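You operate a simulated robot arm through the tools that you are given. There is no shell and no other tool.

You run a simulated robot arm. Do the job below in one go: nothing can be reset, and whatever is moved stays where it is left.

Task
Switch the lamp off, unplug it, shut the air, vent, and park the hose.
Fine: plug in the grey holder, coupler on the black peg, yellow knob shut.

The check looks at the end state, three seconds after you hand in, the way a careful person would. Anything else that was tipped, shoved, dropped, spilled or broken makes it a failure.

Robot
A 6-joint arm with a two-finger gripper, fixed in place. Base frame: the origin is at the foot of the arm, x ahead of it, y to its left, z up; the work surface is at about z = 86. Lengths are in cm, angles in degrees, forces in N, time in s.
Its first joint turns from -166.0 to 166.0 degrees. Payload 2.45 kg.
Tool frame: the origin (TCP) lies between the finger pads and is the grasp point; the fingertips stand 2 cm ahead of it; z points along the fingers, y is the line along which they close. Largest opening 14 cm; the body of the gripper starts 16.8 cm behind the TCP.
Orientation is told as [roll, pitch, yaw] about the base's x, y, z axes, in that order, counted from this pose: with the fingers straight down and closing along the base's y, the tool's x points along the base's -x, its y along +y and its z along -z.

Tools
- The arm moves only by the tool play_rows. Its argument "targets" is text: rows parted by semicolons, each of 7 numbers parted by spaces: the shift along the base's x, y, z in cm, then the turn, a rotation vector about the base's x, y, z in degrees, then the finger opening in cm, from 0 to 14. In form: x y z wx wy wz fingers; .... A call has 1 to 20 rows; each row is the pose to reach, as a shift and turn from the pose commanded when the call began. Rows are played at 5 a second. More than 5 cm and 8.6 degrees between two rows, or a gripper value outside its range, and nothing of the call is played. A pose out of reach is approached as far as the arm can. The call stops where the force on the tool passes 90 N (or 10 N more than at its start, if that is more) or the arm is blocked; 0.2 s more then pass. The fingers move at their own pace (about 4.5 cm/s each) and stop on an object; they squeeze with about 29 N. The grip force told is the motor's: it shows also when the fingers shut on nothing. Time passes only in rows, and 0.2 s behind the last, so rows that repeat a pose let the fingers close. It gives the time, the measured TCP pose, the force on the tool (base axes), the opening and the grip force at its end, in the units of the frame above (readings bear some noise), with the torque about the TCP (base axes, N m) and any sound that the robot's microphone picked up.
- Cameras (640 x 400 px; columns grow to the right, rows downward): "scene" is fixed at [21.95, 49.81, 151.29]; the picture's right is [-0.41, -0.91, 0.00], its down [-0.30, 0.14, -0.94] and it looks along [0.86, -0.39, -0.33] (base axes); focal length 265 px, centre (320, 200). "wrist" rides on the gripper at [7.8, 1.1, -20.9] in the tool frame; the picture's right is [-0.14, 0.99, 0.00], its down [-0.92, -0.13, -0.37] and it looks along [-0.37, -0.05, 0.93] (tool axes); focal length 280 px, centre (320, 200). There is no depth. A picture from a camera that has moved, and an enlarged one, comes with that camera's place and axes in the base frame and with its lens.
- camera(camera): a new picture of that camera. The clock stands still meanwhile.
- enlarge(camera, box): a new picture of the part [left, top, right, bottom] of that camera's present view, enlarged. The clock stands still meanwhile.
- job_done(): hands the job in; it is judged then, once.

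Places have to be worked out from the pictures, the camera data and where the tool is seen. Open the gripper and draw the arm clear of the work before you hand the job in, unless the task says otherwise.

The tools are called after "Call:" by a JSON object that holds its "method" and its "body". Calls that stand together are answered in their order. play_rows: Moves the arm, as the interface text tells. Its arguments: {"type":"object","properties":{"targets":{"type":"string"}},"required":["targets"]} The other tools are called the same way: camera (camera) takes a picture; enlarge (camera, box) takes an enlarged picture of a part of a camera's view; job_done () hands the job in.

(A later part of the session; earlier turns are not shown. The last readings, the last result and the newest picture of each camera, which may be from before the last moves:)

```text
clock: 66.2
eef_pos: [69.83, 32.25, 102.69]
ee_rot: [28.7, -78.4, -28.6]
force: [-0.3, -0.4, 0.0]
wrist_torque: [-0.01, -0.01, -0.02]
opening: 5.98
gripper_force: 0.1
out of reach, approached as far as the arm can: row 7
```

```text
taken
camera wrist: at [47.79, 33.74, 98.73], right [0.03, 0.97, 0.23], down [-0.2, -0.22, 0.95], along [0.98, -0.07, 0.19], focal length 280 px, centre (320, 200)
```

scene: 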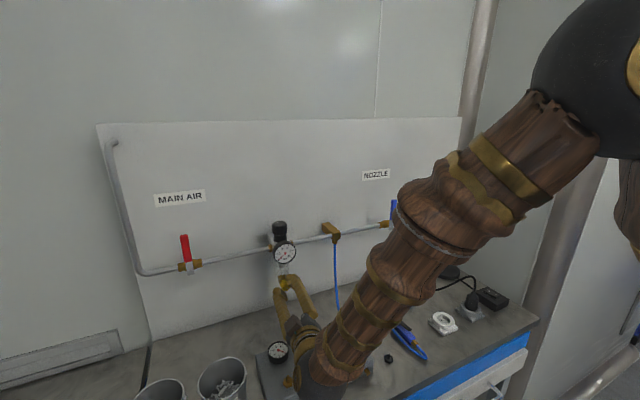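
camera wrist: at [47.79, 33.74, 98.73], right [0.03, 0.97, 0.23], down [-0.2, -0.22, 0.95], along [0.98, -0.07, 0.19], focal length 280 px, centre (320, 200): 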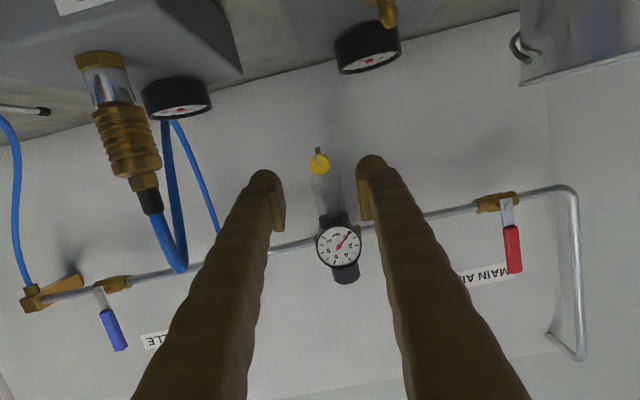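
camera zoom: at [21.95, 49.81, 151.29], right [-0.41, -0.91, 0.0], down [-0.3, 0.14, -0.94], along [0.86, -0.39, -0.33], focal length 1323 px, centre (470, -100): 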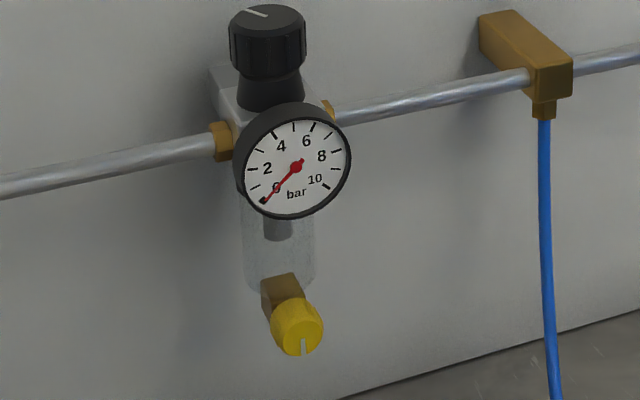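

Knob is shut with its mark down, and the regulator gauge reads 0. Now I'll check block 2's gauge and the coupler.

Call:
{"method": "enlarge", "body": {"camera": "wrist", "box": [60, 30, 240, 150]}}

Call:
{"method": "camera", "body": {"camera": "scene"}}

```text
3.33 times, centred on (150, 90) of wrist
camera zoom: at [47.79, 33.74, 98.73], right [0.03, 0.97, 0.23], down [-0.2, -0.22, 0.95], along [0.98, -0.07, 0.19], focal length 935 px, centre (887, 567)
```

zoom: 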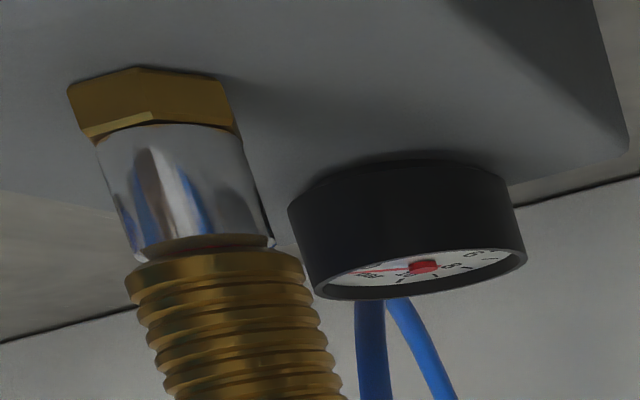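

```text
taken
```

scene: 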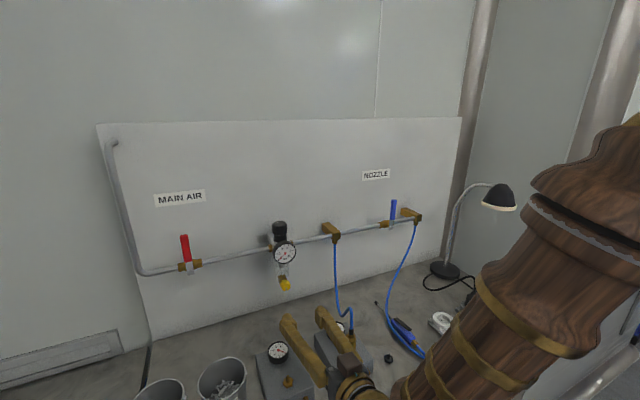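

I need a better view of block 2's gauge, so I'll level out the small roll and lift the arm up and back.

Call:
{"method": "play_rows", "body": {"targets": "-1 0 2 -3 0 0 6; -2 0 5 -6 0 0 6; -4 0 9 -6 0 0 6; -6 0 13 -6 0 0 6; -8 0 17 -6 0 0 6; -10 0 20 -6 0 0 6; -10 0 20 -6 0 0 6"}}

Call:
{"method": "play_rows", "body": {"targets": "-1 -1.5 1 0 5 0 8; -2 -3 2 0 10 0 10; -3 -4.5 3 0 15 0 12; -4 -6 4 0 20 0 12; -5 -7.5 5 0 25 0 12; -5 -9 5 0 30 0 12; -5 -10.5 5 0 35 0 12; -5 -11 5 0 40 0 12; -5 -11 5 0 45 0 12; -5 -11 5 0 50 0 12; -5 -11 5 0 55 0 12; -5 -11 5 0 55 0 12"}}

Call:
{"method": "camera", "body": {"camera": "wrist"}}

Call:
{"method": "camera", "body": {"camera": "scene"}}

```text
clock: 67.8
eef_pos: [59.75, 32.03, 122.75]
ee_rot: [-0.1, -80.1, 0.1]
force: [-0.3, -0.3, 0.1]
wrist_torque: [0.02, 0.02, -0.01]
opening: 6.02
gripper_force: 0.2
```

```text
clock: 70.4
eef_pos: [54.71, 21.07, 127.41]
ee_rot: [0.1, -25.1, 0.0]
force: [-0.5, 0.0, 1.1]
wrist_torque: [0.0, -0.02, -0.02]
opening: 11.98
gripper_force: 0.1
```

```text
taken
camera wrist: at [38.75, 22.14, 143.18], right [0.12, 0.99, 0.06], down [0.68, -0.13, 0.72], along [0.72, -0.05, -0.69], focal length 280 px, centre (320, 200)
```

wrist: 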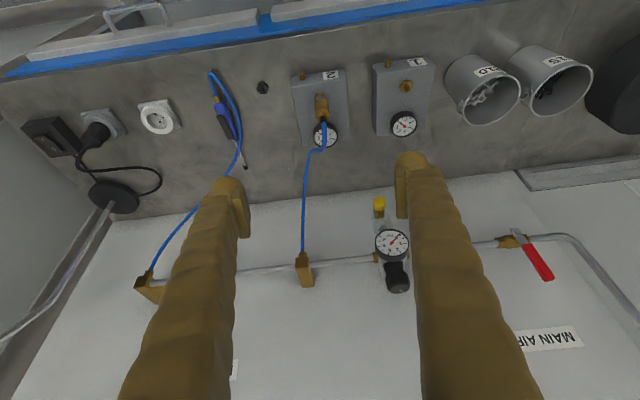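

```text
taken
```

scene: 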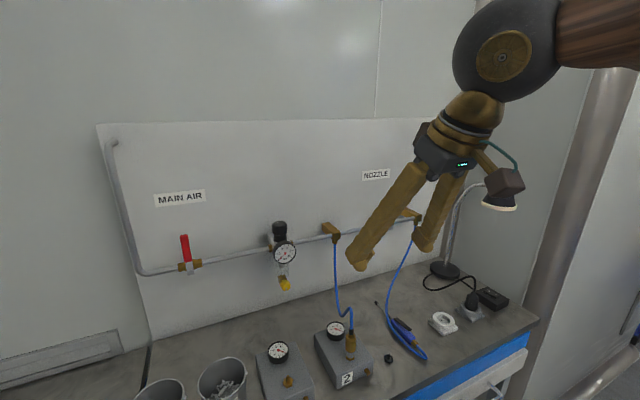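

Call:
{"method": "enlarge", "body": {"camera": "scene", "box": [300, 300, 420, 400]}}

Call:
{"method": "enlarge", "body": {"camera": "wrist", "box": [200, 50, 440, 200]}}

Call:
{"method": "enlarge", "body": {"camera": "scene", "box": [320, 310, 370, 370]}}

```text
4.00 times, centred on (360, 350) of scene
camera zoom: at [21.95, 49.81, 151.29], right [-0.41, -0.91, 0.0], down [-0.3, 0.14, -0.94], along [0.86, -0.39, -0.33], focal length 1059 px, centre (160, -400)
```

zoom: 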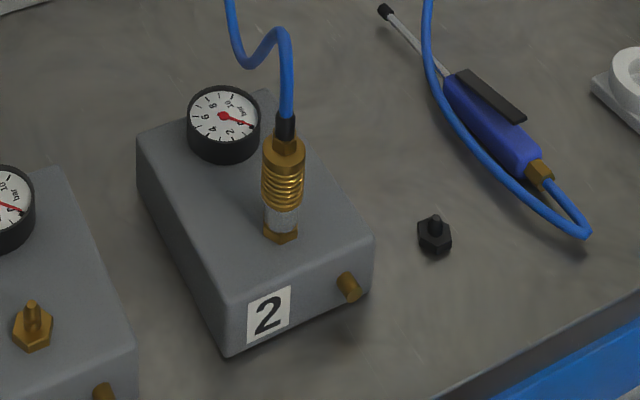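

```text
2.67 times, centred on (320, 125) of wrist
camera zoom: at [38.75, 22.14, 143.18], right [0.12, 0.99, 0.06], down [0.68, -0.13, 0.72], along [0.72, -0.05, -0.69], focal length 748 px, centre (320, 400)
```

zoom: 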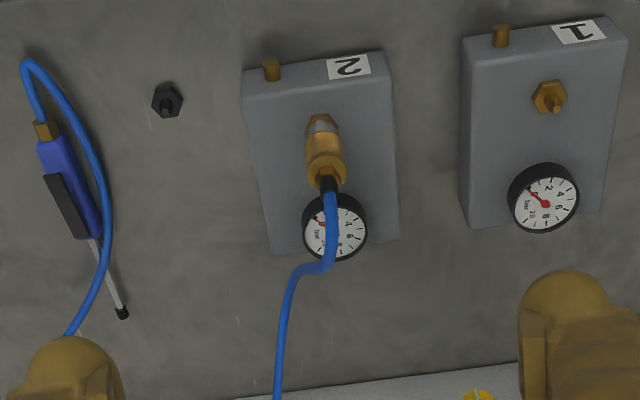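

```text
6.67 times, centred on (345, 340) of scene
camera zoom: at [21.95, 49.81, 151.29], right [-0.41, -0.91, 0.0], down [-0.3, 0.14, -0.94], along [0.86, -0.39, -0.33], focal length 1764 px, centre (153, -733)
```

zoom: 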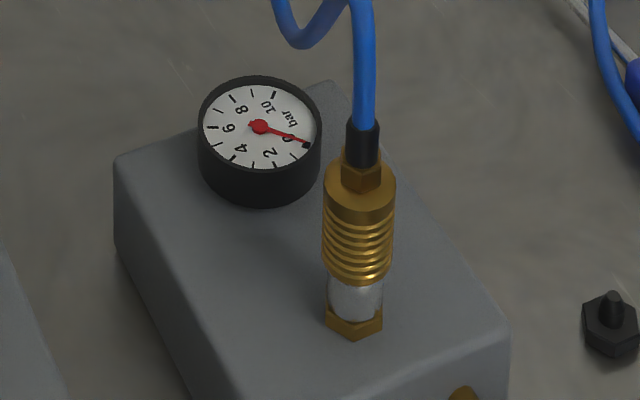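

Block 2 is also at 0, so everything is vented. The coupler axis is at about (64.6,22.1) with its sleeve at z 93.4–98, and the black peg is at about (63.0,10.9). I'll move above the coupler with the fingers open.

Call:
{"method": "play_rows", "body": {"targets": "1.3 0.2 -3.5 0 2 0 10; 2.6 0.4 -7 0 4 0 8; 3.9 0.6 -10.5 0 6 0 7; 5.2 0.8 -14 0 8 0 7; 6.3 1 -17.4 0 10 0 7; 6.3 1 -17.4 0 10 0 7"}}

Call:
{"method": "camera", "body": {"camera": "wrist"}}

Call:
{"method": "enlarge", "body": {"camera": "scene", "box": [290, 260, 430, 400]}}

```text
clock: 71.8
eef_pos: [61.18, 22.37, 110.13]
ee_rot: [0.0, -15.0, 0.0]
force: [0.1, -0.3, 0.7]
wrist_torque: [0.03, -0.01, -0.03]
opening: 7.01
gripper_force: 0.0
```

```text
taken
camera wrist: at [48.07, 23.44, 128.34], right [0.13, 0.99, 0.04], down [0.79, -0.13, 0.6], along [0.59, -0.05, -0.8], focal length 280 px, centre (320, 200)
```

wrist: 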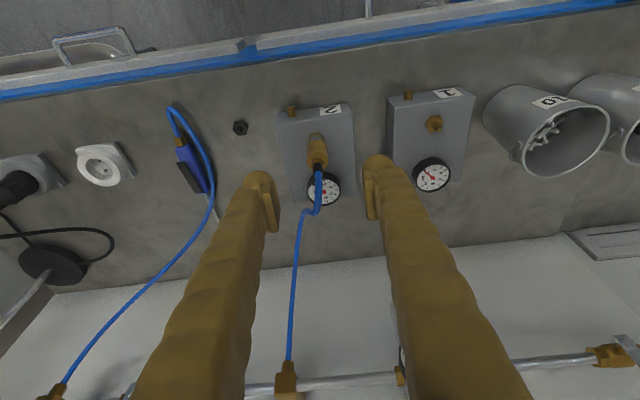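

```text
2.86 times, centred on (360, 330) of scene
camera zoom: at [21.95, 49.81, 151.29], right [-0.41, -0.91, 0.0], down [-0.3, 0.14, -0.94], along [0.86, -0.39, -0.33], focal length 756 px, centre (206, -171)
```

zoom: 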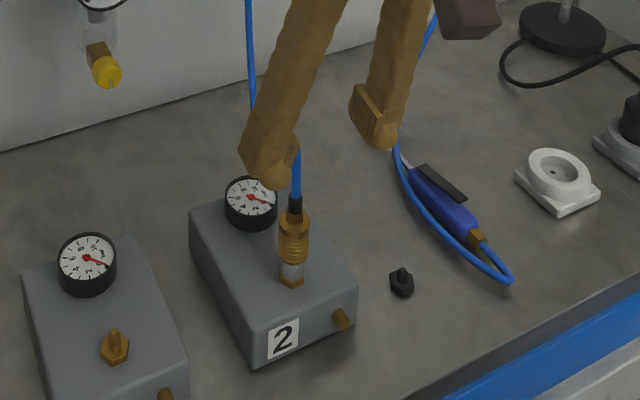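

I'll enlarge the wrist view for precise centres of the coupler and peg.

Call:
{"method": "enlarge", "body": {"camera": "wrist", "box": [220, 80, 380, 220]}}

```text
2.86 times, centred on (300, 150) of wrist
camera zoom: at [48.07, 23.44, 128.34], right [0.13, 0.99, 0.04], down [0.79, -0.13, 0.6], along [0.59, -0.05, -0.8], focal length 801 px, centre (377, 343)
```

zoom: 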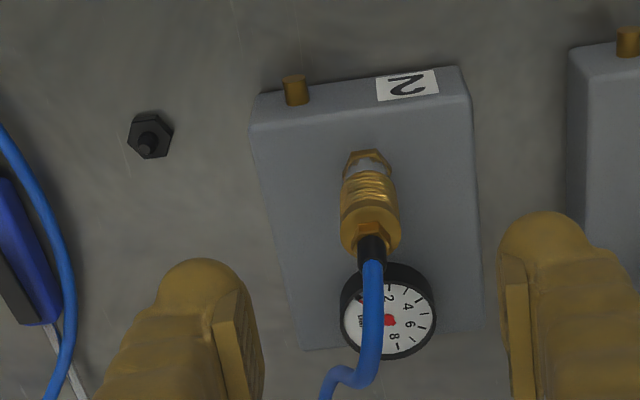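

The coupler axis is at (64.7,22.1) and the peg at (62.9,10.9). I'll descend along the tool axis to straddle the ribbed sleeve.

Call:
{"method": "play_rows", "body": {"targets": "0.9 -0.1 -3.5 0 0 0 7; 1.8 -0.2 -7 0 0 0 7; 2.6 -0.27 -10.5 0 0 0 7; 3.2 -0.27 -12.5 0 0 0 7; 3.5 -0.27 -13.9 0 0 0 7; 3.5 -0.27 -13.9 0 0 0 7"}}

Call:
{"method": "enlarge", "body": {"camera": "wrist", "box": [220, 80, 420, 240]}}

Call:
{"method": "enlarge", "body": {"camera": "scene", "box": [300, 290, 400, 390]}}

```text
clock: 73.2
eef_pos: [64.66, 21.81, 96.29]
ee_rot: [0.1, -15.1, 0.0]
force: [0.4, -0.4, 0.8]
wrist_torque: [-0.02, 0.0, 0.03]
opening: 7.0
gripper_force: 0.0
```

```text
2.50 times, centred on (320, 160) of wrist
camera zoom: at [51.54, 22.93, 114.43], right [0.13, 0.99, 0.04], down [0.79, -0.13, 0.6], along [0.59, -0.05, -0.8], focal length 701 px, centre (320, 300)
```

zoom: 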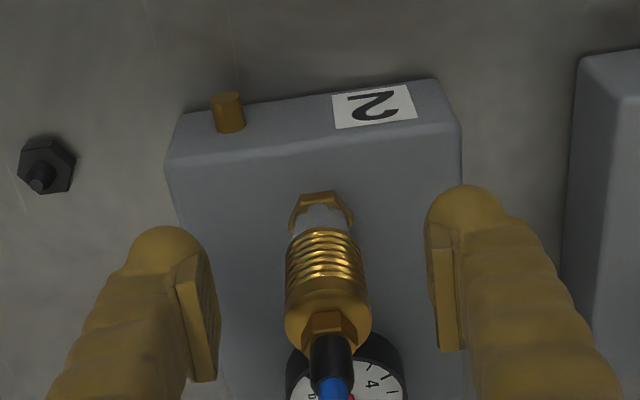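

```text
4.00 times, centred on (350, 340) of scene
camera zoom: at [21.95, 49.81, 151.29], right [-0.41, -0.91, 0.0], down [-0.3, 0.14, -0.94], along [0.86, -0.39, -0.33], focal length 1059 px, centre (200, -360)
```

zoom: 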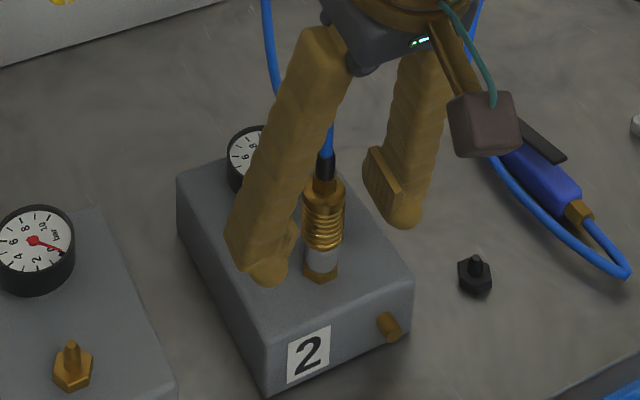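

The coupler is centred between the fingers. Closing on the sleeve.

Call:
{"method": "play_rows", "body": {"targets": "0 0 -0.3 0 0 0 5; 0 0 -0.3 0 0 0 3; 0 0 -0.3 0 0 0 1; 0 0 -0.3 0 0 0 0.5; 0 0 -0.3 0 0 0 0.5"}}

```text
clock: 74.4
eef_pos: [64.61, 21.89, 96.08]
ee_rot: [0.0, -15.2, 0.1]
force: [-5.8, 37.6, -2.6]
wrist_torque: [0.44, 0.24, 0.2]
opening: 2.51
gripper_force: 29.1
```

Gripped at 2.51 with a side load of +38 N, so the tool has to shift about 0.2 cm toward +y.

Call:
{"method": "play_rows", "body": {"targets": "0 0.1 0 0 0 0 0.5; 0 0.2 0 0 0 0 0.5; 0 0.2 0 0 0 0 0.5"}}

```text
clock: 75.2
eef_pos: [64.71, 22.04, 95.95]
ee_rot: [-0.1, -15.1, 0.0]
force: [-14.5, 12.8, 17.7]
wrist_torque: [0.17, 0.05, 0.11]
opening: 2.5
gripper_force: 29.2
```

The side load is mostly gone. I'll trim the rest and pull the sleeve up in small steps.

Call:
{"method": "play_rows", "body": {"targets": "-0.05 0.07 0.1 0 0 0 0.5; -0.05 0.07 0.3 0 0 0 0.5; -0.05 0.07 0.5 0 0 0 0.5; -0.05 0.07 0.7 0 0 0 0.5"}}

Call:
{"method": "enlarge", "body": {"camera": "scene", "box": [300, 290, 400, 390]}}

Call:
{"method": "enlarge", "body": {"camera": "wrist", "box": [220, 80, 420, 240]}}

```text
clock: 76.2
eef_pos: [64.64, 22.02, 96.57]
ee_rot: [0.0, -15.1, 0.0]
force: [-0.2, 0.5, 0.2]
wrist_torque: [0.0, 0.0, 0.02]
opening: 2.51
gripper_force: 28.7
```

```text
4.00 times, centred on (350, 340) of scene
camera zoom: at [21.95, 49.81, 151.29], right [-0.41, -0.91, 0.0], down [-0.3, 0.14, -0.94], along [0.86, -0.39, -0.33], focal length 1059 px, centre (200, -360)
```

zoom: 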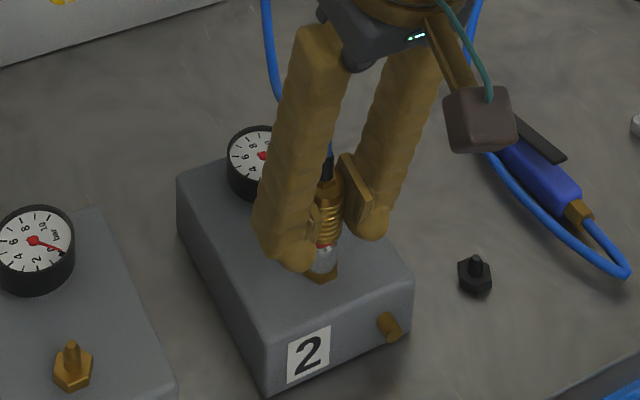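

```text
2.50 times, centred on (320, 160) of wrist
camera zoom: at [51.55, 23.18, 114.77], right [0.13, 0.99, 0.04], down [0.79, -0.13, 0.6], along [0.59, -0.05, -0.8], focal length 701 px, centre (320, 300)
```

zoom: 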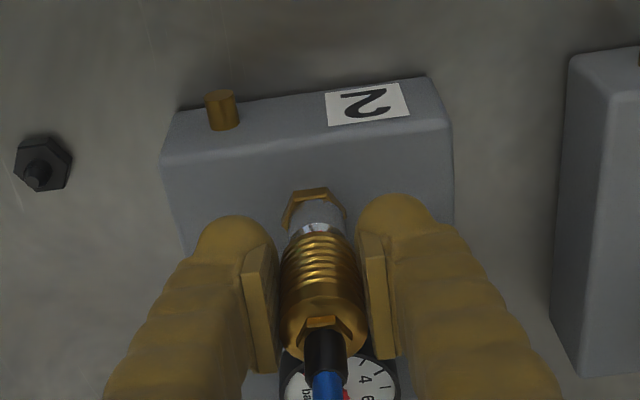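

The sleeve has drawn back and the forces are near zero, so the coupling appears released. I'll lift on.

Call:
{"method": "play_rows", "body": {"targets": "0 0 0.7 0 0 0 0.5; 0 0 1.5 0 0 0 0.5; 0 0 2.5 0 0 0 0.5; 0 0 3.5 0 0 0 0.5; 0 0 4.5 0 0 0 0.5; 0 0 4.5 0 0 0 0.5"}}

Call:
{"method": "enlarge", "body": {"camera": "scene", "box": [300, 290, 400, 390]}}

Call:
{"method": "enlarge", "body": {"camera": "wrist", "box": [220, 80, 420, 240]}}

```text
clock: 77.6
eef_pos: [64.69, 21.98, 101.04]
ee_rot: [0.0, -15.1, 0.0]
force: [1.0, -0.8, -1.3]
wrist_torque: [-0.02, 0.03, 0.02]
opening: 2.51
gripper_force: 28.5
```

```text
4.00 times, centred on (350, 340) of scene
camera zoom: at [21.95, 49.81, 151.29], right [-0.41, -0.91, 0.0], down [-0.3, 0.14, -0.94], along [0.86, -0.39, -0.33], focal length 1059 px, centre (200, -360)
```

zoom: 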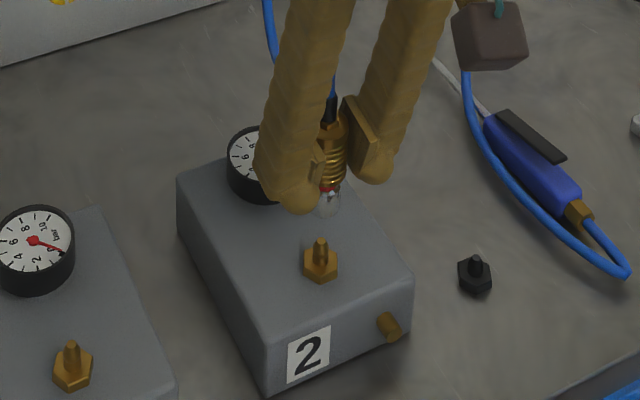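

```text
2.50 times, centred on (320, 160) of wrist
camera zoom: at [51.55, 23.15, 119.25], right [0.13, 0.99, 0.04], down [0.79, -0.13, 0.6], along [0.59, -0.05, -0.8], focal length 701 px, centre (320, 300)
```

zoom: 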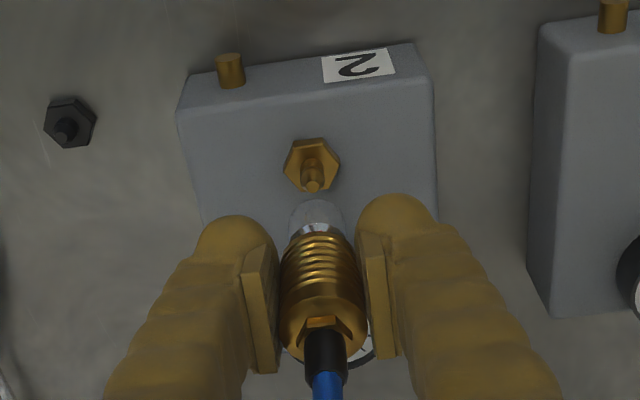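

Uncoupled: the brass nipple on block 2 is bare. I'll zoom on the peg and nipple to work out the exact offset.

Call:
{"method": "enlarge", "body": {"camera": "wrist", "box": [200, 100, 260, 150]}}

Call:
{"method": "enlarge", "body": {"camera": "wrist", "box": [290, 120, 350, 170]}}

Call:
{"method": "enlarge", "body": {"camera": "scene", "box": [325, 335, 405, 375]}}

```text
8.00 times, centred on (230, 125) of wrist
camera zoom: at [51.55, 23.15, 119.25], right [0.13, 0.99, 0.04], down [0.79, -0.13, 0.6], along [0.59, -0.05, -0.8], focal length 2243 px, centre (1040, 800)
```

zoom: 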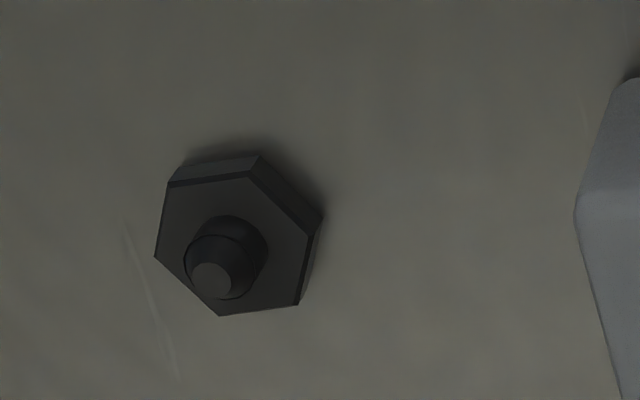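

```text
8.00 times, centred on (320, 145) of wrist
camera zoom: at [51.55, 23.15, 119.25], right [0.13, 0.99, 0.04], down [0.79, -0.13, 0.6], along [0.59, -0.05, -0.8], focal length 2243 px, centre (320, 640)
```

zoom: 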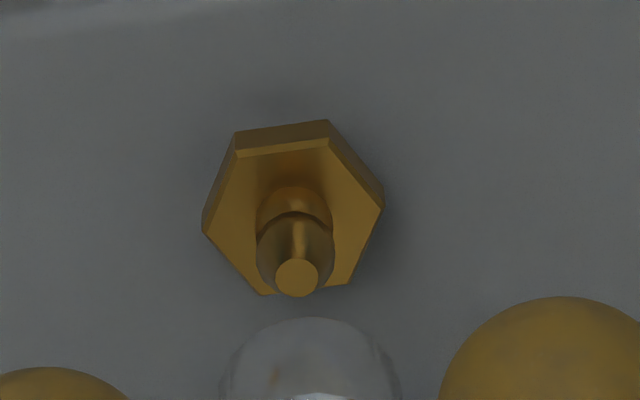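

```text
8.00 times, centred on (365, 355) of scene
camera zoom: at [21.95, 49.81, 151.29], right [-0.41, -0.91, 0.0], down [-0.3, 0.14, -0.94], along [0.86, -0.39, -0.33], focal length 2117 px, centre (-40, -1040)
```

zoom: 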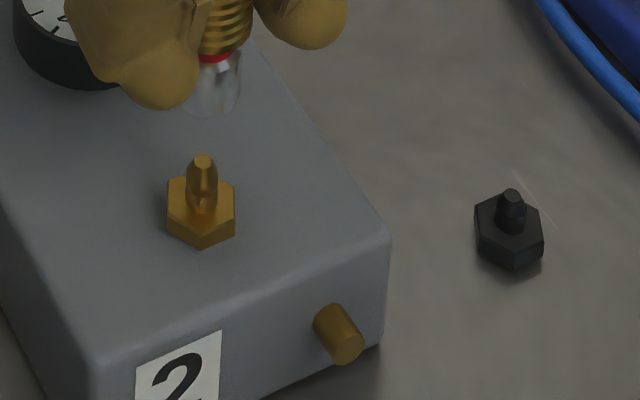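

The offset from nipple to peg works out to about (-1.7,-11.1) in plan and 4.6 lower. I'll carry the coupler over the peg, staying high.

Call:
{"method": "play_rows", "body": {"targets": "-0.4 -2.8 0.5 0 0 0 0.5; -0.8 -5.6 0.5 0 0 0 0.5; -1.2 -8.4 0.5 0 0 0 0.5; -1.6 -10.4 0 0 0 0 0.5; -1.7 -11.05 -1.5 0 0 0 0.5; -1.7 -11.05 -4 0 0 0 0.5; -1.7 -11.05 -4 0 0 0 0.5"}}

Call:
{"method": "camera", "body": {"camera": "wrist"}}

Call:
{"method": "enlarge", "body": {"camera": "scene", "box": [350, 310, 430, 380]}}

Call:
{"method": "enlarge", "body": {"camera": "wrist", "box": [280, 110, 360, 190]}}

```text
clock: 79.2
eef_pos: [62.93, 10.89, 97.07]
ee_rot: [0.0, -15.0, 0.0]
force: [0.9, 0.2, -0.8]
wrist_torque: [-0.01, -0.02, -0.04]
opening: 2.51
gripper_force: 29.1
```

```text
taken
camera wrist: at [49.8, 12.03, 115.31], right [0.13, 0.99, 0.04], down [0.79, -0.13, 0.6], along [0.59, -0.05, -0.8], focal length 280 px, centre (320, 200)
```

wrist: 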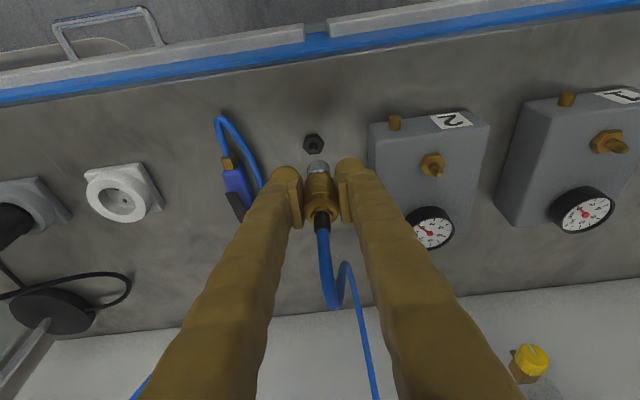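

```text
5.71 times, centred on (390, 345) of scene
camera zoom: at [21.95, 49.81, 151.29], right [-0.41, -0.91, 0.0], down [-0.3, 0.14, -0.94], along [0.86, -0.39, -0.33], focal length 1512 px, centre (-80, -629)
```

zoom: 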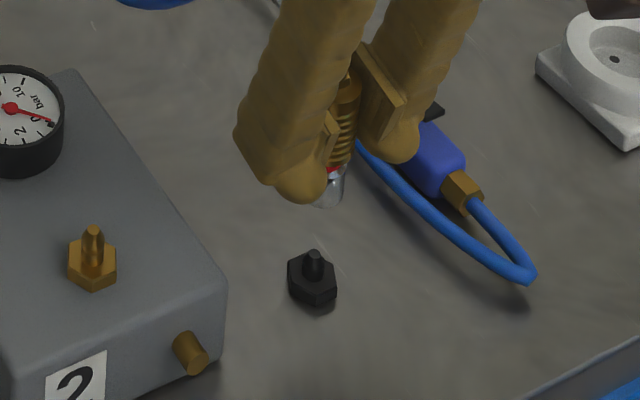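

```text
5.00 times, centred on (320, 150) of wrist
camera zoom: at [49.8, 12.03, 115.31], right [0.13, 0.99, 0.04], down [0.79, -0.13, 0.6], along [0.59, -0.05, -0.8], focal length 1402 px, centre (320, 450)
```

zoom: 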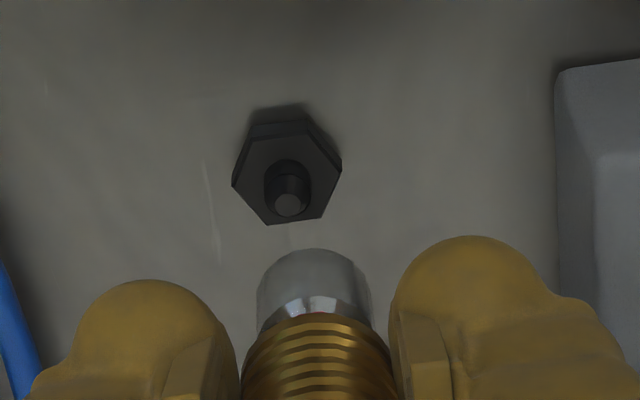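

The wrist view suggests the coupler is about 0.4 cm too far toward +y relative to the peg. I'll zoom more tightly in both cameras to confirm before lowering.

Call:
{"method": "enlarge", "body": {"camera": "scene", "box": [380, 325, 420, 365]}}

Call:
{"method": "enlarge", "body": {"camera": "wrist", "box": [295, 130, 345, 180]}}

```text
10.00 times, centred on (400, 345) of scene
camera zoom: at [21.95, 49.81, 151.29], right [-0.41, -0.91, 0.0], down [-0.3, 0.14, -0.94], along [0.86, -0.39, -0.33], focal length 2647 px, centre (-480, -1250)
```

zoom: 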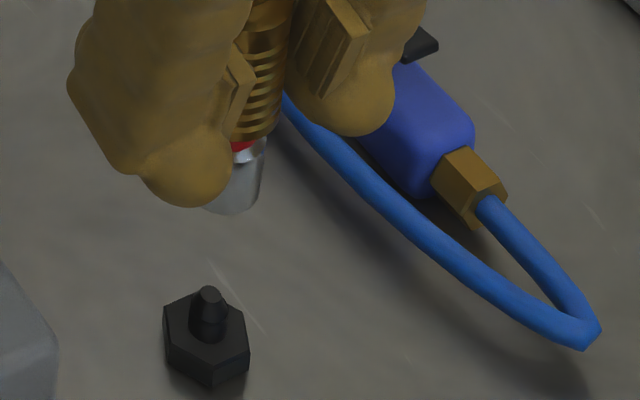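

```text
8.00 times, centred on (320, 155) of wrist
camera zoom: at [49.8, 12.03, 115.31], right [0.13, 0.99, 0.04], down [0.79, -0.13, 0.6], along [0.59, -0.05, -0.8], focal length 2243 px, centre (320, 560)
```

zoom: 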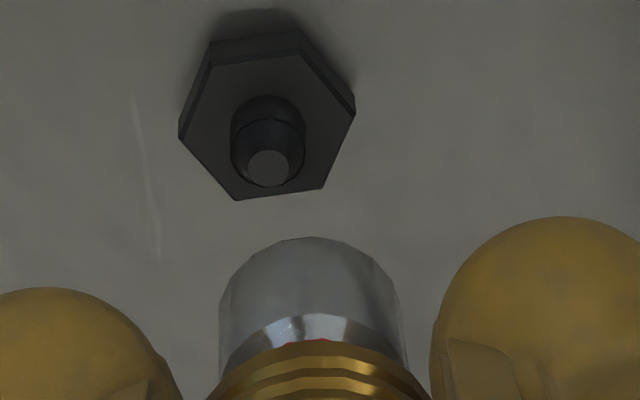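

The tight views put the coupler nose about 0.38 cm too far toward +y; the x offset is less certain. I'll shift -0.35 in y, lower 2.5 cm so the nose is just above the peg stem, and measure again.

Call:
{"method": "play_rows", "body": {"targets": "0 -0.35 0 0 0 0 0.5; 0 -0.35 -0.8 0 0 0 0.5; 0 -0.35 -1.6 0 0 0 0.5; 0 -0.35 -2.4 0 0 0 0.5; 0 -0.35 -2.4 0 0 0 0.5"}}

Call:
{"method": "enlarge", "body": {"camera": "scene", "box": [380, 325, 420, 365]}}

Call:
{"method": "enlarge", "body": {"camera": "wrist", "box": [295, 130, 345, 180]}}

```text
clock: 80.4
eef_pos: [62.87, 10.77, 94.52]
ee_rot: [0.0, -15.1, 0.0]
force: [0.0, -0.2, 0.3]
wrist_torque: [-0.03, 0.0, 0.0]
opening: 2.48
gripper_force: 29.2
```

```text
10.00 times, centred on (400, 345) of scene
camera zoom: at [21.95, 49.81, 151.29], right [-0.41, -0.91, 0.0], down [-0.3, 0.14, -0.94], along [0.86, -0.39, -0.33], focal length 2647 px, centre (-480, -1250)
```

zoom: 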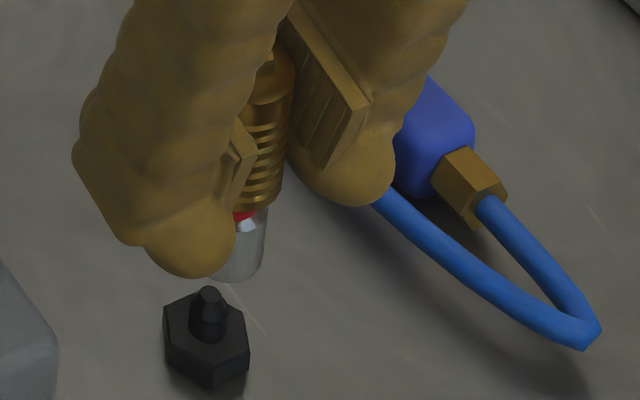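

```text
8.00 times, centred on (320, 155) of wrist
camera zoom: at [49.76, 11.7, 112.82], right [0.13, 0.99, 0.04], down [0.79, -0.13, 0.6], along [0.59, -0.05, -0.8], focal length 2243 px, centre (320, 560)
```

zoom: 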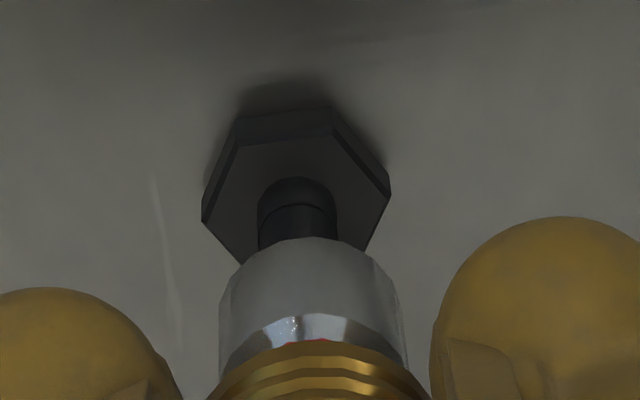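

y is now within about 0.06 cm. I need a better handle on x, so I'll zoom in very tightly on nose and stem.

Call:
{"method": "enlarge", "body": {"camera": "scene", "box": [391, 341, 411, 361]}}

Call:
{"method": "enlarge", "body": {"camera": "wrist", "box": [304, 142, 334, 166]}}

```text
16.00 times, centred on (401, 351) of scene
camera zoom: at [21.95, 49.81, 151.29], right [-0.41, -0.91, 0.0], down [-0.3, 0.14, -0.94], along [0.86, -0.39, -0.33], focal length 4235 px, centre (-976, -2216)
```

zoom: 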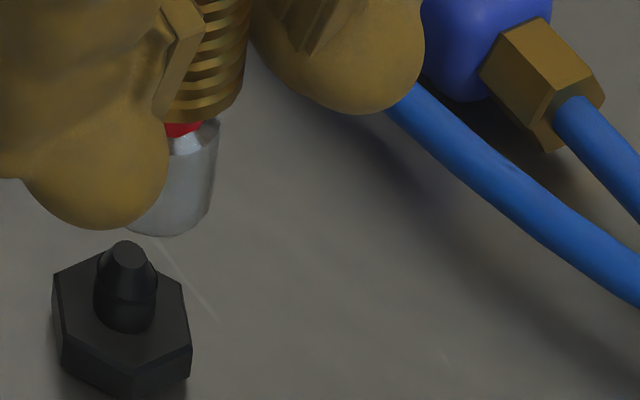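

```text
16.00 times, centred on (319, 154) of wrist
camera zoom: at [49.76, 11.7, 112.82], right [0.13, 0.99, 0.04], down [0.79, -0.13, 0.6], along [0.59, -0.05, -0.8], focal length 4486 px, centre (336, 936)
```

zoom: 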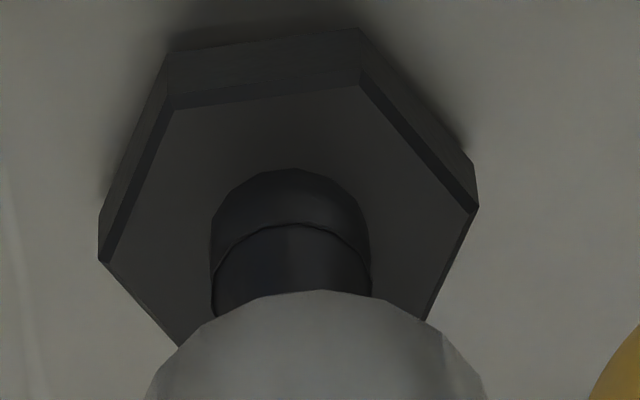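

Once more, tighter on the nose rim in the scene view.

Call:
{"method": "enlarge", "body": {"camera": "scene", "box": [386, 342, 398, 354]}}

```text
16.00 times, centred on (392, 348) of scene
camera zoom: at [21.95, 49.81, 151.29], right [-0.41, -0.91, 0.0], down [-0.3, 0.14, -0.94], along [0.86, -0.39, -0.33], focal length 4235 px, centre (-832, -2168)
```

zoom: 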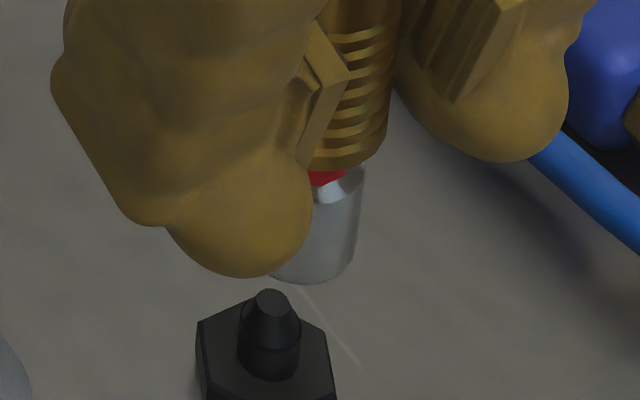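

Using the nipple as a template in the same wrist view, y is aligned and x should move about +0.2. The nose is roughly 1.2 cm above the stem tip. I'll correct and lower gently until something touches.

Call:
{"method": "play_rows", "body": {"targets": "0.2 0 0 0 0 0 0.5; 0.2 0 -0.5 0 0 0 0.5; 0.2 0 -1 0 0 0 0.5; 0.2 0 -1.3 0 0 0 0.5; 0.2 0 -1.5 0 0 0 0.5"}}

Call:
{"method": "enlarge", "body": {"camera": "scene", "box": [386, 342, 398, 354]}}

Call:
{"method": "enlarge", "body": {"camera": "wrist", "box": [295, 130, 345, 180]}}

```text
clock: 81.6
eef_pos: [63.04, 10.54, 93.25]
ee_rot: [0.0, -15.1, -0.1]
force: [-0.6, -0.5, -1.8]
wrist_torque: [-0.02, 0.02, -0.01]
opening: 2.5
gripper_force: 28.9
```

```text
16.00 times, centred on (392, 348) of scene
camera zoom: at [21.95, 49.81, 151.29], right [-0.41, -0.91, 0.0], down [-0.3, 0.14, -0.94], along [0.86, -0.39, -0.33], focal length 4235 px, centre (-832, -2168)
```

zoom: 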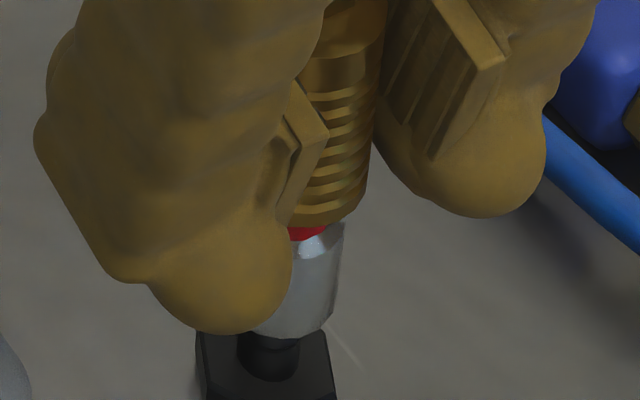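

```text
8.00 times, centred on (320, 155) of wrist
camera zoom: at [50.04, 11.71, 111.33], right [0.13, 0.99, 0.04], down [0.79, -0.13, 0.6], along [0.59, -0.05, -0.8], focal length 2243 px, centre (320, 560)
```

zoom: 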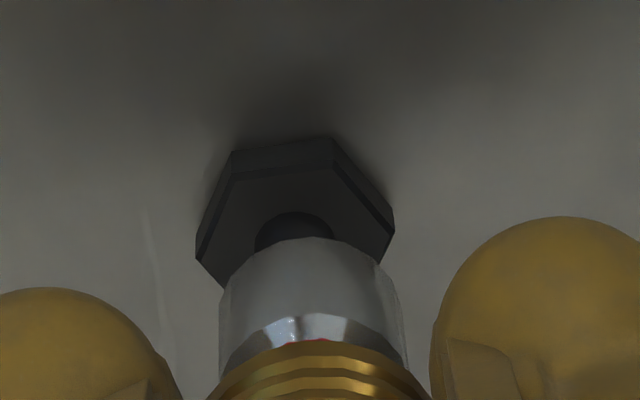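

The scene view now shows the nose centred on the stem axis, right at tip level, with no contact force. I'll lower further in small steps.

Call:
{"method": "play_rows", "body": {"targets": "0 0 -0.3 0 0 0 0.5; 0 0 -0.6 0 0 0 0.5; 0 0 -0.8 0 0 0 0.5"}}

Call:
{"method": "enlarge", "body": {"camera": "scene", "box": [384, 340, 400, 360]}}

```text
clock: 82.4
eef_pos: [63.08, 10.7, 92.46]
ee_rot: [0.1, -15.0, 0.0]
force: [0.5, -0.1, -0.6]
wrist_torque: [-0.01, 0.0, 0.06]
opening: 2.5
gripper_force: 29.3
```

```text
16.00 times, centred on (392, 350) of scene
camera zoom: at [21.95, 49.81, 151.29], right [-0.41, -0.91, 0.0], down [-0.3, 0.14, -0.94], along [0.86, -0.39, -0.33], focal length 4235 px, centre (-832, -2200)
```

zoom: 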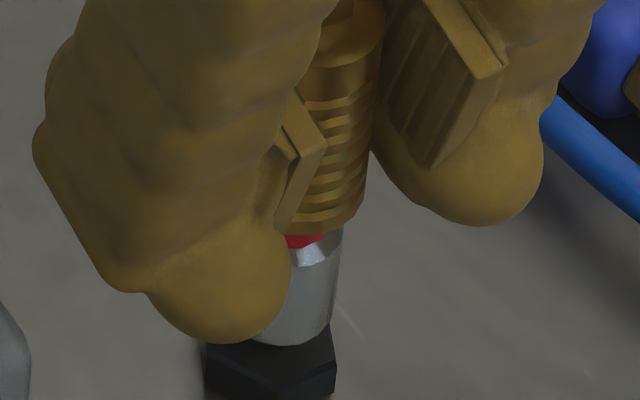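

Still no force, so the nose is sliding over the stem. I'll continue down toward the expected latch height of about z 91.3–91.8.

Call:
{"method": "play_rows", "body": {"targets": "0 0 -0.2 0 0 0 0.5; 0 0 -0.4 0 0 0 0.5; 0 0 -0.6 0 0 0 0.5; 0 0 -0.7 0 0 0 0.5"}}

Call:
{"method": "enlarge", "body": {"camera": "scene", "box": [384, 340, 400, 360]}}

Call:
{"method": "enlarge", "body": {"camera": "wrist", "box": [285, 130, 355, 200]}}

```text
clock: 83.4
eef_pos: [63.16, 10.54, 91.69]
ee_rot: [0.0, -15.1, -0.1]
force: [0.2, -1.8, -0.4]
wrist_torque: [0.11, 0.03, 0.05]
opening: 2.48
gripper_force: 29.4
```

```text
16.00 times, centred on (392, 350) of scene
camera zoom: at [21.95, 49.81, 151.29], right [-0.41, -0.91, 0.0], down [-0.3, 0.14, -0.94], along [0.86, -0.39, -0.33], focal length 4235 px, centre (-832, -2200)
```

zoom: 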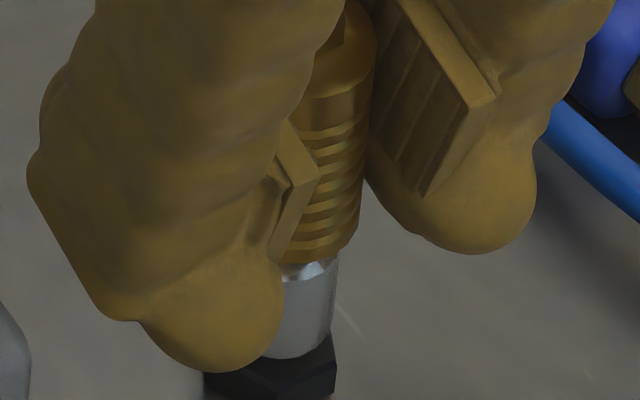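

```text
5.71 times, centred on (320, 165) of wrist
camera zoom: at [50.01, 11.75, 109.9], right [0.13, 0.99, 0.04], down [0.79, -0.13, 0.6], along [0.59, -0.05, -0.8], focal length 1602 px, centre (320, 400)
```

zoom: 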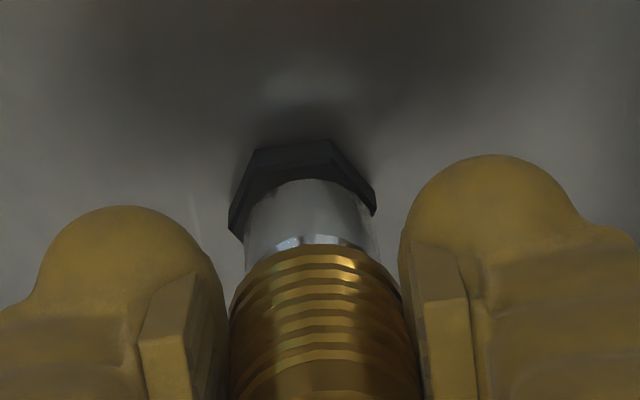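

The red band has disappeared, so the sleeve has moved forward as it does when coupled. I'll press gently to confirm it is fully seated.

Call:
{"method": "play_rows", "body": {"targets": "0 0 -0.15 0 0 0 0.5; 0 0 -0.3 0 0 0 0.5; 0 0 -0.3 0 0 0 0.5"}}

Call:
{"method": "enlarge", "body": {"camera": "scene", "box": [384, 340, 400, 360]}}

```text
clock: 84.2
eef_pos: [63.09, 10.64, 91.32]
ee_rot: [0.0, -15.1, 0.0]
force: [-1.5, -1.5, 3.8]
wrist_torque: [-0.03, 0.06, 0.02]
opening: 2.51
gripper_force: 28.7
```

```text
16.00 times, centred on (392, 350) of scene
camera zoom: at [21.95, 49.81, 151.29], right [-0.41, -0.91, 0.0], down [-0.3, 0.14, -0.94], along [0.86, -0.39, -0.33], focal length 4235 px, centre (-832, -2200)
```

zoom: 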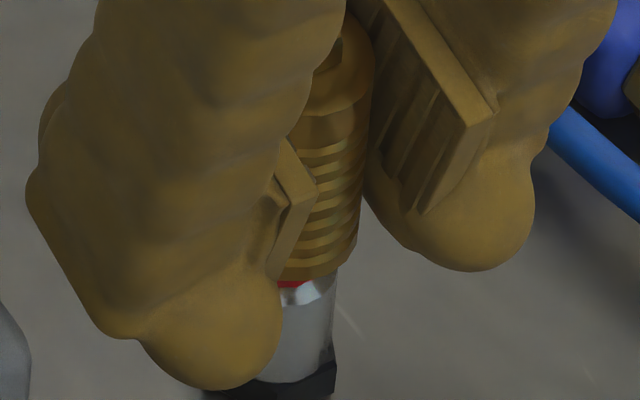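

The nose went a bit further down and a sliver of red shows again, with only 4 N on the tool. It isn't bottomed out yet, so I'll continue.

Call:
{"method": "play_rows", "body": {"targets": "0 0 -0.15 0 0 0 0.5; 0 0 -0.3 0 0 0 0.5; 0 0 -0.3 0 0 0 0.5"}}

Call:
{"method": "enlarge", "body": {"camera": "scene", "box": [384, 340, 400, 360]}}

Call:
{"method": "enlarge", "body": {"camera": "wrist", "box": [285, 130, 355, 200]}}

```text
clock: 85.0
eef_pos: [63.1, 10.85, 91.1]
ee_rot: [0.0, -15.1, 0.0]
force: [-2.1, 0.6, 5.6]
wrist_torque: [0.14, 0.11, 0.02]
opening: 2.52
gripper_force: 29.2
```

```text
16.00 times, centred on (392, 350) of scene
camera zoom: at [21.95, 49.81, 151.29], right [-0.41, -0.91, 0.0], down [-0.3, 0.14, -0.94], along [0.86, -0.39, -0.33], focal length 4235 px, centre (-832, -2200)
```

zoom: 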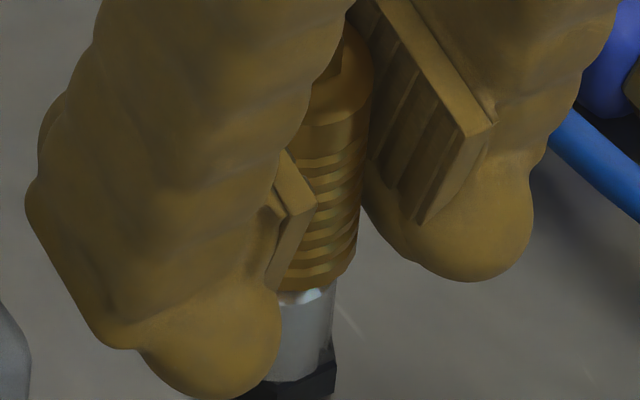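

```text
5.71 times, centred on (320, 165) of wrist
camera zoom: at [50.01, 11.74, 109.29], right [0.13, 0.99, 0.04], down [0.79, -0.13, 0.6], along [0.59, -0.05, -0.8], focal length 1602 px, centre (320, 400)
```

zoom: 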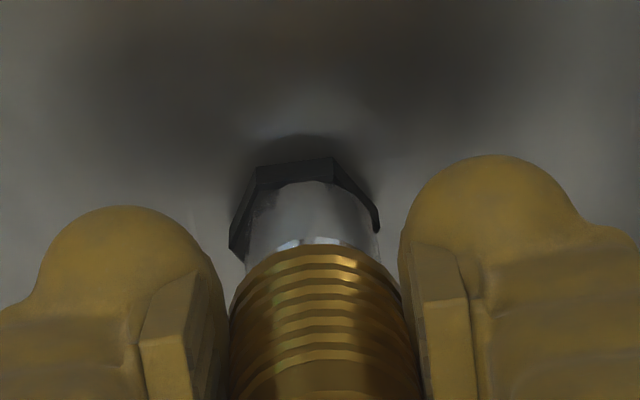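

The nose is now on the peg's hex and the sleeve has gone forward over the red band. One more light press to confirm it's solid.

Call:
{"method": "play_rows", "body": {"targets": "0 0 -0.1 0 0 0 0.5; 0 0 -0.2 0 0 0 0.5; 0 0 -0.2 0 0 0 0.5"}}

Call:
{"method": "enlarge", "body": {"camera": "scene", "box": [384, 340, 400, 360]}}

```text
clock: 85.8
eef_pos: [63.21, 10.75, 90.97]
ee_rot: [0.1, -15.1, 0.0]
force: [2.8, -9.2, 7.0]
wrist_torque: [-0.27, -0.16, -0.02]
opening: 2.51
gripper_force: 28.8
```

```text
16.00 times, centred on (392, 350) of scene
camera zoom: at [21.95, 49.81, 151.29], right [-0.41, -0.91, 0.0], down [-0.3, 0.14, -0.94], along [0.86, -0.39, -0.33], focal length 4235 px, centre (-832, -2200)
```

zoom: 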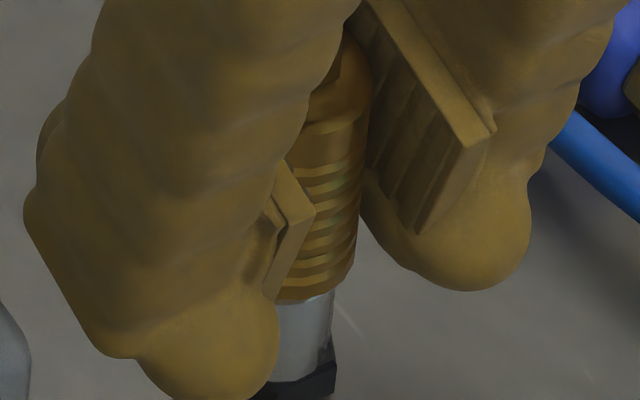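

The sleeve is still travelling forward over the nose with only 7 N. I'll press a little more to find the hard stop.

Call:
{"method": "play_rows", "body": {"targets": "0 0.03 -0.15 0 0 0 0.5; 0 0.03 -0.3 0 0 0 0.5; 0 0.03 -0.3 0 0 0 0.5"}}

Call:
{"method": "enlarge", "body": {"camera": "scene", "box": [384, 340, 400, 360]}}

```text
clock: 86.6
eef_pos: [63.21, 10.68, 90.64]
ee_rot: [-0.1, -15.1, -0.1]
force: [2.0, -13.0, 21.5]
wrist_torque: [-0.26, -0.16, -0.06]
opening: 2.55
gripper_force: 29.3
```

```text
16.00 times, centred on (392, 350) of scene
camera zoom: at [21.95, 49.81, 151.29], right [-0.41, -0.91, 0.0], down [-0.3, 0.14, -0.94], along [0.86, -0.39, -0.33], focal length 4235 px, centre (-832, -2200)
```

zoom: 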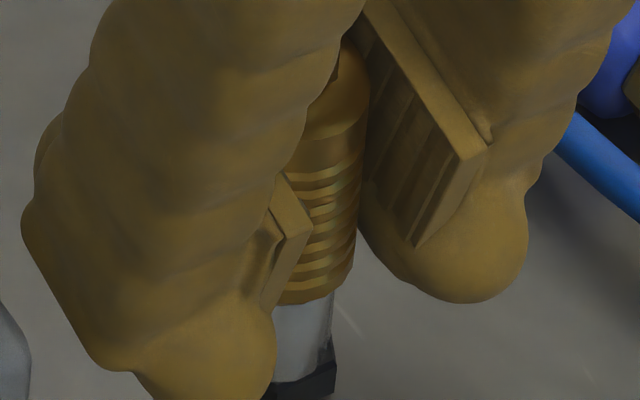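

That is a hard stop at 21 N with the sleeve fully forward, so it is parked. I'll look at where the hose runs before releasing.

Call:
{"method": "camera", "body": {"camera": "wrist"}}

Call:
{"method": "camera", "body": {"camera": "scene"}}

```text
taken
camera wrist: at [50.0, 11.77, 108.8], right [0.13, 0.99, 0.04], down [0.79, -0.13, 0.6], along [0.6, -0.05, -0.8], focal length 280 px, centre (320, 200)
```

wrist: 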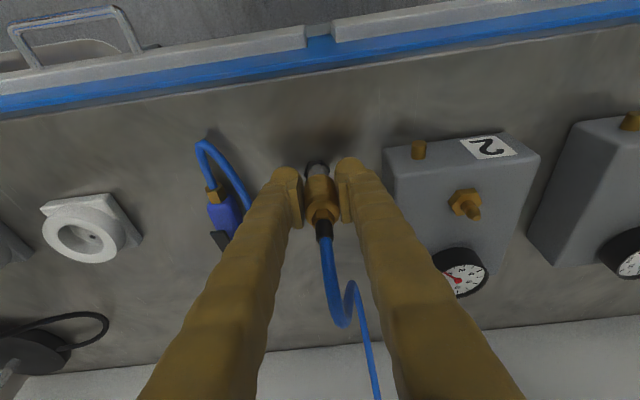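

```text
taken
```

scene: 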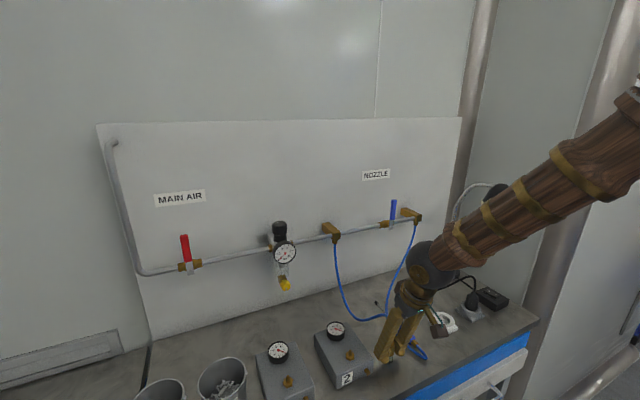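

The hose leaves between the fingers toward the wall, with clearance on both sides. I'll release to 5 cm and check the coupler stays put.

Call:
{"method": "play_rows", "body": {"targets": "0 -0.05 0.15 0 0 0 2.6; 0 -0.05 0.15 0 0 0 4; 0 -0.05 0.15 0 0 0 5; 0 -0.05 0.15 0 0 0 5"}}

Call:
{"method": "enlarge", "body": {"camera": "scene", "box": [370, 320, 410, 370]}}

Call:
{"method": "enlarge", "body": {"camera": "wrist", "box": [250, 130, 390, 250]}}

```text
clock: 87.6
eef_pos: [63.17, 10.69, 90.7]
ee_rot: [0.0, -15.1, 0.0]
force: [1.3, 0.0, -0.7]
wrist_torque: [0.02, 0.03, 0.0]
opening: 4.99
gripper_force: 0.0
```

```text
8.00 times, centred on (390, 345) of scene
camera zoom: at [21.95, 49.81, 151.29], right [-0.41, -0.91, 0.0], down [-0.3, 0.14, -0.94], along [0.86, -0.39, -0.33], focal length 2117 px, centre (-240, -960)
```

zoom: 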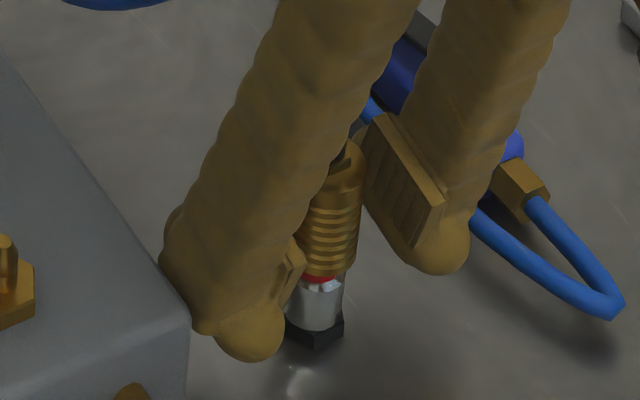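

```text
3.33 times, centred on (320, 190) of wrist
camera zoom: at [50.02, 11.74, 108.89], right [0.13, 0.99, 0.04], down [0.79, -0.13, 0.6], along [0.59, -0.05, -0.8], focal length 935 px, centre (320, 233)
```

zoom: 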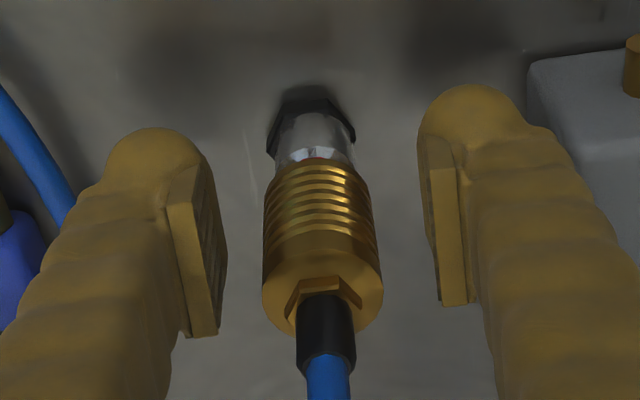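

A thin red ring shows again after releasing. The peg has a plain stem with no groove, unlike the nipple, so it may only carry the coupler. I'll check closely that the nose sits fully down on the peg's hex.

Call:
{"method": "enlarge", "body": {"camera": "scene", "box": [386, 345, 398, 363]}}

Call:
{"method": "enlarge", "body": {"camera": "wrist", "box": [300, 150, 340, 190]}}

```text
16.00 times, centred on (392, 354) of scene
camera zoom: at [21.95, 49.81, 151.29], right [-0.41, -0.91, 0.0], down [-0.3, 0.14, -0.94], along [0.86, -0.39, -0.33], focal length 4235 px, centre (-832, -2264)
```

zoom: 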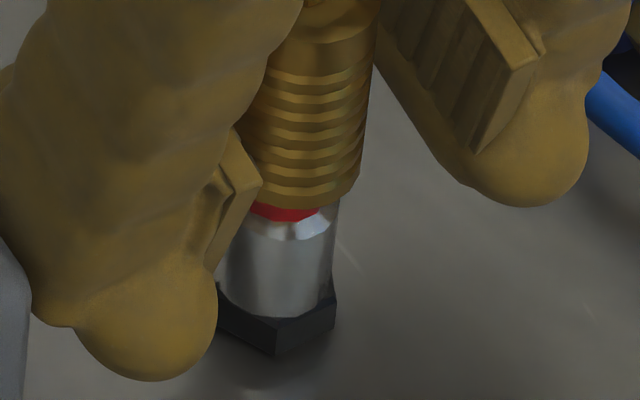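

```text
10.00 times, centred on (320, 170) of wrist
camera zoom: at [50.02, 11.74, 108.89], right [0.13, 0.99, 0.04], down [0.79, -0.13, 0.6], along [0.59, -0.05, -0.8], focal length 2804 px, centre (320, 500)
```

zoom: 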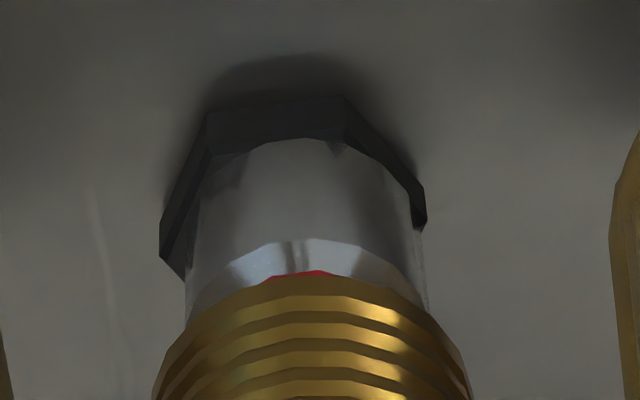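

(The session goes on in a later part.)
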